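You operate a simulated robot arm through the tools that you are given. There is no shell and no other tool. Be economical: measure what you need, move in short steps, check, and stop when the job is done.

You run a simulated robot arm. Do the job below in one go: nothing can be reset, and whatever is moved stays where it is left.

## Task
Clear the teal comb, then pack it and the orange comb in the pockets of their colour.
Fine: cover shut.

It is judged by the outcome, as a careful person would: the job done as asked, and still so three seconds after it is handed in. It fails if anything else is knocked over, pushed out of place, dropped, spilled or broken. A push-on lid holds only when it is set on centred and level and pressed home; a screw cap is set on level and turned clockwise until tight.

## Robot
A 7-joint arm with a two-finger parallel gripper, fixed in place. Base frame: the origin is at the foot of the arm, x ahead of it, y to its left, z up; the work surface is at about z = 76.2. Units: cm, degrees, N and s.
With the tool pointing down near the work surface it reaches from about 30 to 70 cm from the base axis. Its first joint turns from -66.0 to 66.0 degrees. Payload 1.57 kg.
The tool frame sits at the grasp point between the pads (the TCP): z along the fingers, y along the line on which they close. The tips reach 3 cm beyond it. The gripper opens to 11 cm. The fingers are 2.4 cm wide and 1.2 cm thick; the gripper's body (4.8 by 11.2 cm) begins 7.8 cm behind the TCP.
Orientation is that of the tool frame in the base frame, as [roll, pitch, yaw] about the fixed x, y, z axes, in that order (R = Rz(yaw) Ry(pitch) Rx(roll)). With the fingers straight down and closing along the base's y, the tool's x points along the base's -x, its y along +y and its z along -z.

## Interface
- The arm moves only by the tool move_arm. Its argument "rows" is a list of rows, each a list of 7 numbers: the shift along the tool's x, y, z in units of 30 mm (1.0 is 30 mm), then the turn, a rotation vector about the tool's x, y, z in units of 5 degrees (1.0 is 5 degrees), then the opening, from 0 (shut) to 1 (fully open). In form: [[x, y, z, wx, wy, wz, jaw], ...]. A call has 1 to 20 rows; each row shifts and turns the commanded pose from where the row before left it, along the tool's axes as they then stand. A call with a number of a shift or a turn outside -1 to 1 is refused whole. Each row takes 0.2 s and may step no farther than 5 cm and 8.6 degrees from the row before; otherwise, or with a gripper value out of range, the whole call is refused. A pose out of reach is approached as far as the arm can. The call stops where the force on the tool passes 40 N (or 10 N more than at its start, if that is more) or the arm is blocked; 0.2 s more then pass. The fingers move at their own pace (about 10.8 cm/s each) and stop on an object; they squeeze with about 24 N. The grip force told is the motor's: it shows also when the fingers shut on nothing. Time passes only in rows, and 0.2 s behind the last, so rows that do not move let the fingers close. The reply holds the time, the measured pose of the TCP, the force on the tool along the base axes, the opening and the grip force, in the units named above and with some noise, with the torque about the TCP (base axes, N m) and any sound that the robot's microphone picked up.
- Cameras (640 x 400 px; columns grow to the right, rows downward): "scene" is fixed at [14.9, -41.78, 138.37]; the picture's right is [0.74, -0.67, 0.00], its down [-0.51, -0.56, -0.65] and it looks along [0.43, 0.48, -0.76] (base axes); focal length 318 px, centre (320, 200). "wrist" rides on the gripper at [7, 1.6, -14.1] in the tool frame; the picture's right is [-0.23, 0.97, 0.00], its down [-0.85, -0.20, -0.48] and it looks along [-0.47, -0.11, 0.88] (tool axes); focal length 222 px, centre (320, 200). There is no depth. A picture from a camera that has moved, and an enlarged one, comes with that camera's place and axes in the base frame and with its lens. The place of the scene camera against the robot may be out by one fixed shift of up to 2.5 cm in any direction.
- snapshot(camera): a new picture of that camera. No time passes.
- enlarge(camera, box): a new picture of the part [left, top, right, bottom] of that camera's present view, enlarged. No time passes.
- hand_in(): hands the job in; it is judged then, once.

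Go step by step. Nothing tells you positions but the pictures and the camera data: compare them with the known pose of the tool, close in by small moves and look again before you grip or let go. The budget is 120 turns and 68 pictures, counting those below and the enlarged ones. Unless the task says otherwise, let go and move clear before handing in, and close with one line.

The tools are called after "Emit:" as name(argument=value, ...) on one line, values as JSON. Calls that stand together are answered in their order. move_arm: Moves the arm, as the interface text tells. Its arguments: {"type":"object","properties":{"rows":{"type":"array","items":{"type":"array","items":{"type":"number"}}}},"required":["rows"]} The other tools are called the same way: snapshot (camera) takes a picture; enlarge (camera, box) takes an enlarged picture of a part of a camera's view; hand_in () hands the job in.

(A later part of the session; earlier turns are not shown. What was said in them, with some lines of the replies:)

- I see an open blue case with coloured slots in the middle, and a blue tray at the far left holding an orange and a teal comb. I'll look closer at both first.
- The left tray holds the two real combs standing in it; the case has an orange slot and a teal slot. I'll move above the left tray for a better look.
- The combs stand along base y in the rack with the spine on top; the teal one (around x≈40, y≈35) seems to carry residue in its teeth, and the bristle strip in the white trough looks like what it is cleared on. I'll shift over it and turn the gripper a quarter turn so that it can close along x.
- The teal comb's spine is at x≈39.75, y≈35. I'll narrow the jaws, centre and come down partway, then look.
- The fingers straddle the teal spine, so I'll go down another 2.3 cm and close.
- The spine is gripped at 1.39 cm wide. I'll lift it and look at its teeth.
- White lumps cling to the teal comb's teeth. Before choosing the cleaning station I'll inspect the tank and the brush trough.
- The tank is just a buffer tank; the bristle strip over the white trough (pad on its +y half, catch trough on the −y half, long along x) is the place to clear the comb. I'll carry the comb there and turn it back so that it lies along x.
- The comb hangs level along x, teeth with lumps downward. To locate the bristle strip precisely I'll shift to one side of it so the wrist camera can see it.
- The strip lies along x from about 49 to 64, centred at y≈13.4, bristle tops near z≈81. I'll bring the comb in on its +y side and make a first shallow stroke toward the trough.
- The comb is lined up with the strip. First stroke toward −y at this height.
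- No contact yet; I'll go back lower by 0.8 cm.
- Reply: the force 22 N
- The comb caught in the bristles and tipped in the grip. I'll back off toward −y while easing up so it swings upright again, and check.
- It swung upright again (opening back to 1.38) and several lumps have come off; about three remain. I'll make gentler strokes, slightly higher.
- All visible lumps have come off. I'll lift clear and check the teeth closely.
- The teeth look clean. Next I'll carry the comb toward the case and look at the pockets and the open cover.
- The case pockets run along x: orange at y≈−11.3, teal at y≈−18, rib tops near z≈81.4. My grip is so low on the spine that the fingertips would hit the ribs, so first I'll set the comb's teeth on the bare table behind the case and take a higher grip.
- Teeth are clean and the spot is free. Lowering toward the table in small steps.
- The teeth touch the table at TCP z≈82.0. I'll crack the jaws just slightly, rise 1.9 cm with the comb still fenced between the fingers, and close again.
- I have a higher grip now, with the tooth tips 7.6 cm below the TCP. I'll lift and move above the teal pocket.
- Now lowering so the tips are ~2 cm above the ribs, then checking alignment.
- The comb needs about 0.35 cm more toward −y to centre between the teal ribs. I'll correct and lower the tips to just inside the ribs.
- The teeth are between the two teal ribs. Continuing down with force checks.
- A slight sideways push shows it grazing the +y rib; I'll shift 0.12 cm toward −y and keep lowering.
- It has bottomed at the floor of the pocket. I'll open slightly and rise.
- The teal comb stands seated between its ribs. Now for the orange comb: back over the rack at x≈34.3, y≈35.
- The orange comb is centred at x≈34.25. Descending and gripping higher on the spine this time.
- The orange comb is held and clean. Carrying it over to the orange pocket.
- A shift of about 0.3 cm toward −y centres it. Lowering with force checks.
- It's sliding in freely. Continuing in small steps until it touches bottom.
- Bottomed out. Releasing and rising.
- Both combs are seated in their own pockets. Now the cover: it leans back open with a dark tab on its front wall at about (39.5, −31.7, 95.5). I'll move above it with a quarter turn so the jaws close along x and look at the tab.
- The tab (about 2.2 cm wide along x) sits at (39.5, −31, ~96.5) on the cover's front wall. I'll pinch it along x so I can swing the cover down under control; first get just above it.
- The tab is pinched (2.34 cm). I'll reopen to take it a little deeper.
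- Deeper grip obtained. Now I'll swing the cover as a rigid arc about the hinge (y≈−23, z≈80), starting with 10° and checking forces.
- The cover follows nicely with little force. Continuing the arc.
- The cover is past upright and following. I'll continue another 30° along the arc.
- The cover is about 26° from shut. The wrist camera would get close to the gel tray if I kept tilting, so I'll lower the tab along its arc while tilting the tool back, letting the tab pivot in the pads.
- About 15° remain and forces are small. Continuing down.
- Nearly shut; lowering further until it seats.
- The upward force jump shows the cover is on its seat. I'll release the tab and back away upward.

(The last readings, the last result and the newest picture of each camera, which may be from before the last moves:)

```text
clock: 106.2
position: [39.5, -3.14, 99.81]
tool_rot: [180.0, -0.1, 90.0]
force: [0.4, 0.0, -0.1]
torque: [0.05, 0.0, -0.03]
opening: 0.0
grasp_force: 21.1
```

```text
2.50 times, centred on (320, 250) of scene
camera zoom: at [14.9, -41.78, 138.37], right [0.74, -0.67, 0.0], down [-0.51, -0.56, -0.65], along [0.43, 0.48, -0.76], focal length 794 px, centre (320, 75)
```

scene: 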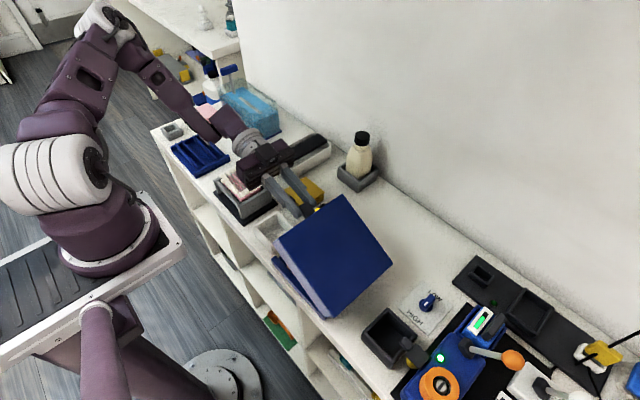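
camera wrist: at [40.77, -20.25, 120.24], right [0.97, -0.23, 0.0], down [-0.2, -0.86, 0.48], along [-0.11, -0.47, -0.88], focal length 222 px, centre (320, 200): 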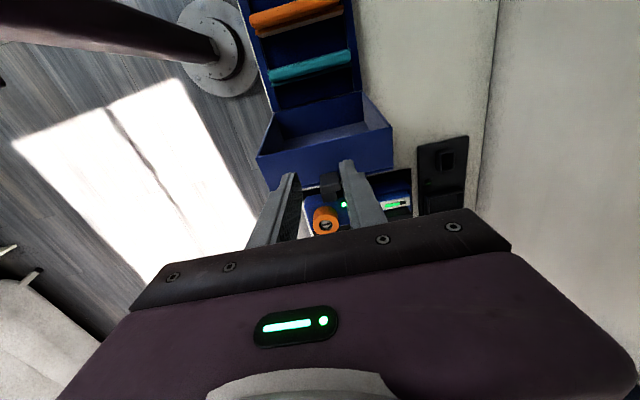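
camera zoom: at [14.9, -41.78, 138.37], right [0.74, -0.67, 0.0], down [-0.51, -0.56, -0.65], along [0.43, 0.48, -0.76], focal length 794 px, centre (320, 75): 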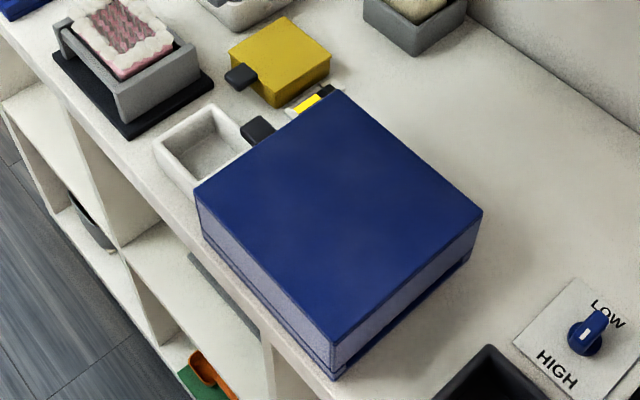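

The cover looks shut and nothing else has moved. I'll press gently on the cover near its front to confirm it is home.

Emit:
move_arm(rows=[[-0.9, 0, 0, 0, 0, 0, 0], [-0.9, 0, 0.6, 0, 0, 0, 0], [0, 0, 0.9, 0, 0, 0, 0], [0, 0, 0.9, 0, 0, 0, 0], [0, 0, 0.5, 0, 0, 0, 0], [0, 0, 0, 0, 0, 0, 0]])

Emit:
move_arm(rows=[[0, 0, 0.2, 0, 0, 0, 0], [0, 0, 0, 0, 0, 0, 0]])

Emit:
move_arm(rows=[[0, 0, 0.15, 0, 0, 0, 0], [0, 0, 0, 0, 0, 0, 0]])

```text
clock: 107.6
position: [39.32, -8.4, 90.96]
tool_rot: [180.0, 0.0, 89.9]
force: [0.2, 0.1, 0.4]
torque: [-0.03, -0.03, -0.03]
opening: 0.0
grasp_force: 21.2
```

```text
clock: 108.2
position: [39.46, -8.51, 90.37]
tool_rot: [-180.0, -0.1, 90.1]
force: [0.2, -0.1, -0.1]
torque: [-0.01, -0.01, 0.03]
opening: 0.01
grasp_force: 20.8
```

```text
clock: 108.8
position: [39.58, -8.36, 89.99]
tool_rot: [-179.9, 0.0, 89.9]
force: [0.5, 0.8, 0.5]
torque: [0.03, -0.04, 0.02]
opening: 0.0
grasp_force: 21.5
```

Emit:
move_arm(rows=[[0, 0, 0.15, 0, 0, 0, 0], [0, 0, 0, 0, 0, 0, 0]])

Emit:
move_arm(rows=[[0, 0, 0.15, 0, 0, 0, 0], [0, 0, 0, 0, 0, 0, 0]])

Emit:
move_arm(rows=[[0, 0, 0.12, 0, 0, 0, 0], [0, 0, 0, 0, 0, 0, 0]])

Emit:
move_arm(rows=[[0, 0, 0.1, 0, 0, 0, 0], [0, 0, 0, 0, 0, 0, 0]])

```text
clock: 109.4
position: [39.48, -8.36, 89.6]
tool_rot: [-180.0, -0.1, 89.8]
force: [0.5, -0.1, 0.1]
torque: [0.01, -0.01, 0.01]
opening: 0.0
grasp_force: 20.9
```

```text
clock: 110.0
position: [39.55, -8.49, 88.96]
tool_rot: [-180.0, 0.0, 90.1]
force: [0.2, -0.3, 0.8]
torque: [-0.01, 0.01, -0.02]
opening: 0.0
grasp_force: 21.0
```

```text
clock: 110.6
position: [39.49, -8.45, 88.72]
tool_rot: [-180.0, 0.1, 89.8]
force: [-0.1, -0.5, 0.5]
torque: [-0.03, 0.0, 0.0]
opening: 0.01
grasp_force: 22.0
```

```text
clock: 111.2
position: [39.44, -8.45, 88.38]
tool_rot: [-180.0, 0.1, 90.0]
force: [0.3, 0.0, -0.3]
torque: [0.04, -0.02, -0.02]
opening: 0.0
grasp_force: 21.6
```

Emit:
move_arm(rows=[[0, 0, 0.1, 0, 0, 0, 0], [0, 0, 0, 0, 0, 0, 0]])

Emit:
move_arm(rows=[[0, 0, 0.1, 0, 0, 0, 0], [0, 0, 0, 0, 0, 0, 0]])

Emit:
move_arm(rows=[[0, 0, 0.08, 0, 0, 0, 0], [0, 0, 0, 0, 0, 0, 0]])

```text
clock: 111.8
position: [39.37, -8.53, 88.08]
tool_rot: [179.9, -0.1, 90.1]
force: [0.1, -0.6, -0.1]
torque: [-0.02, 0.02, -0.01]
opening: 0.03
grasp_force: 21.0
```

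```text
clock: 112.4
position: [39.48, -8.58, 87.9]
tool_rot: [-180.0, 0.0, 90.0]
force: [-0.4, 0.7, 0.3]
torque: [-0.02, 0.0, 0.01]
opening: 0.01
grasp_force: 21.5
```

```text
clock: 113.0
position: [39.46, -8.54, 87.72]
tool_rot: [-180.0, 0.0, 90.1]
force: [0.2, 0.2, 0.2]
torque: [-0.01, 0.0, 0.01]
opening: 0.0
grasp_force: 21.4
```

Emit:
move_arm(rows=[[0, 0, 0.1, 0, 0, 0, 0], [0, 0, 0, 0, 0, 0, 0]])

Emit:
move_arm(rows=[[0, 0, 0.1, 0, 0, 0, 0], [0, 0, 0, 0, 0, 0, 0]])

Emit:
move_arm(rows=[[0, 0, 0.1, 0, 0, 0, 0], [0, 0, 0, 0, 0, 0, 0]])

Emit:
enlarge(camera="scene", box=[240, 170, 400, 330])

```text
clock: 113.6
position: [39.37, -8.56, 87.21]
tool_rot: [-180.0, 0.0, 90.0]
force: [1.3, -0.1, -0.2]
torque: [0.01, 0.0, -0.01]
opening: 0.01
grasp_force: 21.3
```

```text
clock: 114.2
position: [39.51, -8.39, 87.01]
tool_rot: [180.0, 0.0, 90.1]
force: [-4.3, 5.6, 34.1]
torque: [-0.21, 0.17, -0.04]
opening: 0.0
grasp_force: 21.0
```

```text
clock: 114.5
position: [39.59, -8.45, 87.06]
tool_rot: [179.9, -0.1, 89.9]
force: [-7.3, 2.5, 35.6]
torque: [-0.35, 0.18, -0.04]
opening: 0.01
grasp_force: 21.8
stopped in row 1: the force on the tool passed its limit at 52 N (the readings are from after the stop); the commanded pose is now the measured one
```

```text
2.50 times, centred on (320, 250) of scene
camera zoom: at [14.84, -41.76, 138.38], right [0.74, -0.67, 0.0], down [-0.51, -0.57, -0.65], along [0.44, 0.48, -0.76], focal length 794 px, centre (320, 75)
```

zoom: 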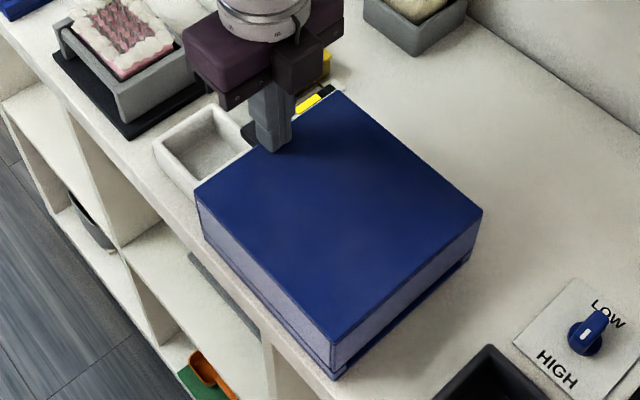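

The cover resists firmly without moving, so it is home. I'll lift clear and take a last look.

Emit:
move_arm(rows=[[0, 0, -0.4, 0, 0, 0, 0], [0, 0, -0.9, 0, 0, 0, 0], [0, 0, -0.9, 0, 0, 0, 0], [0, 0, -0.9, 0, 0, 0, 0], [0, 0, -0.9, 0, 0, 0, 0], [0, 0, -0.9, 0, 0, 0, 0], [0, 0, -0.9, 0, 0, 0, 0], [0, 0, 0, 0, 0, 0, 0]])

Emit:
snapshot(camera="scene")

```text
clock: 116.3
position: [39.62, -8.45, 104.27]
tool_rot: [-180.0, -0.1, 89.9]
force: [0.5, -0.4, 0.3]
torque: [0.02, 0.0, 0.01]
opening: 0.0
grasp_force: 21.1
```

```text
0 pictures are left
```

scene: 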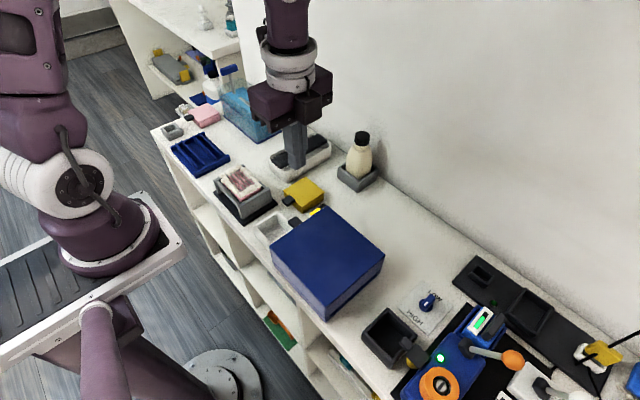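

The case is shut with both combs inside, everything else is in place and the arm is clear, so I'm handing in.

Emit:
hand_in()

```text
The job is handed in.
```

I cleared the teal comb on the bristle strip, seated both combs in the pockets of their own colour, and shut the cover, which held firm when I pressed on it.
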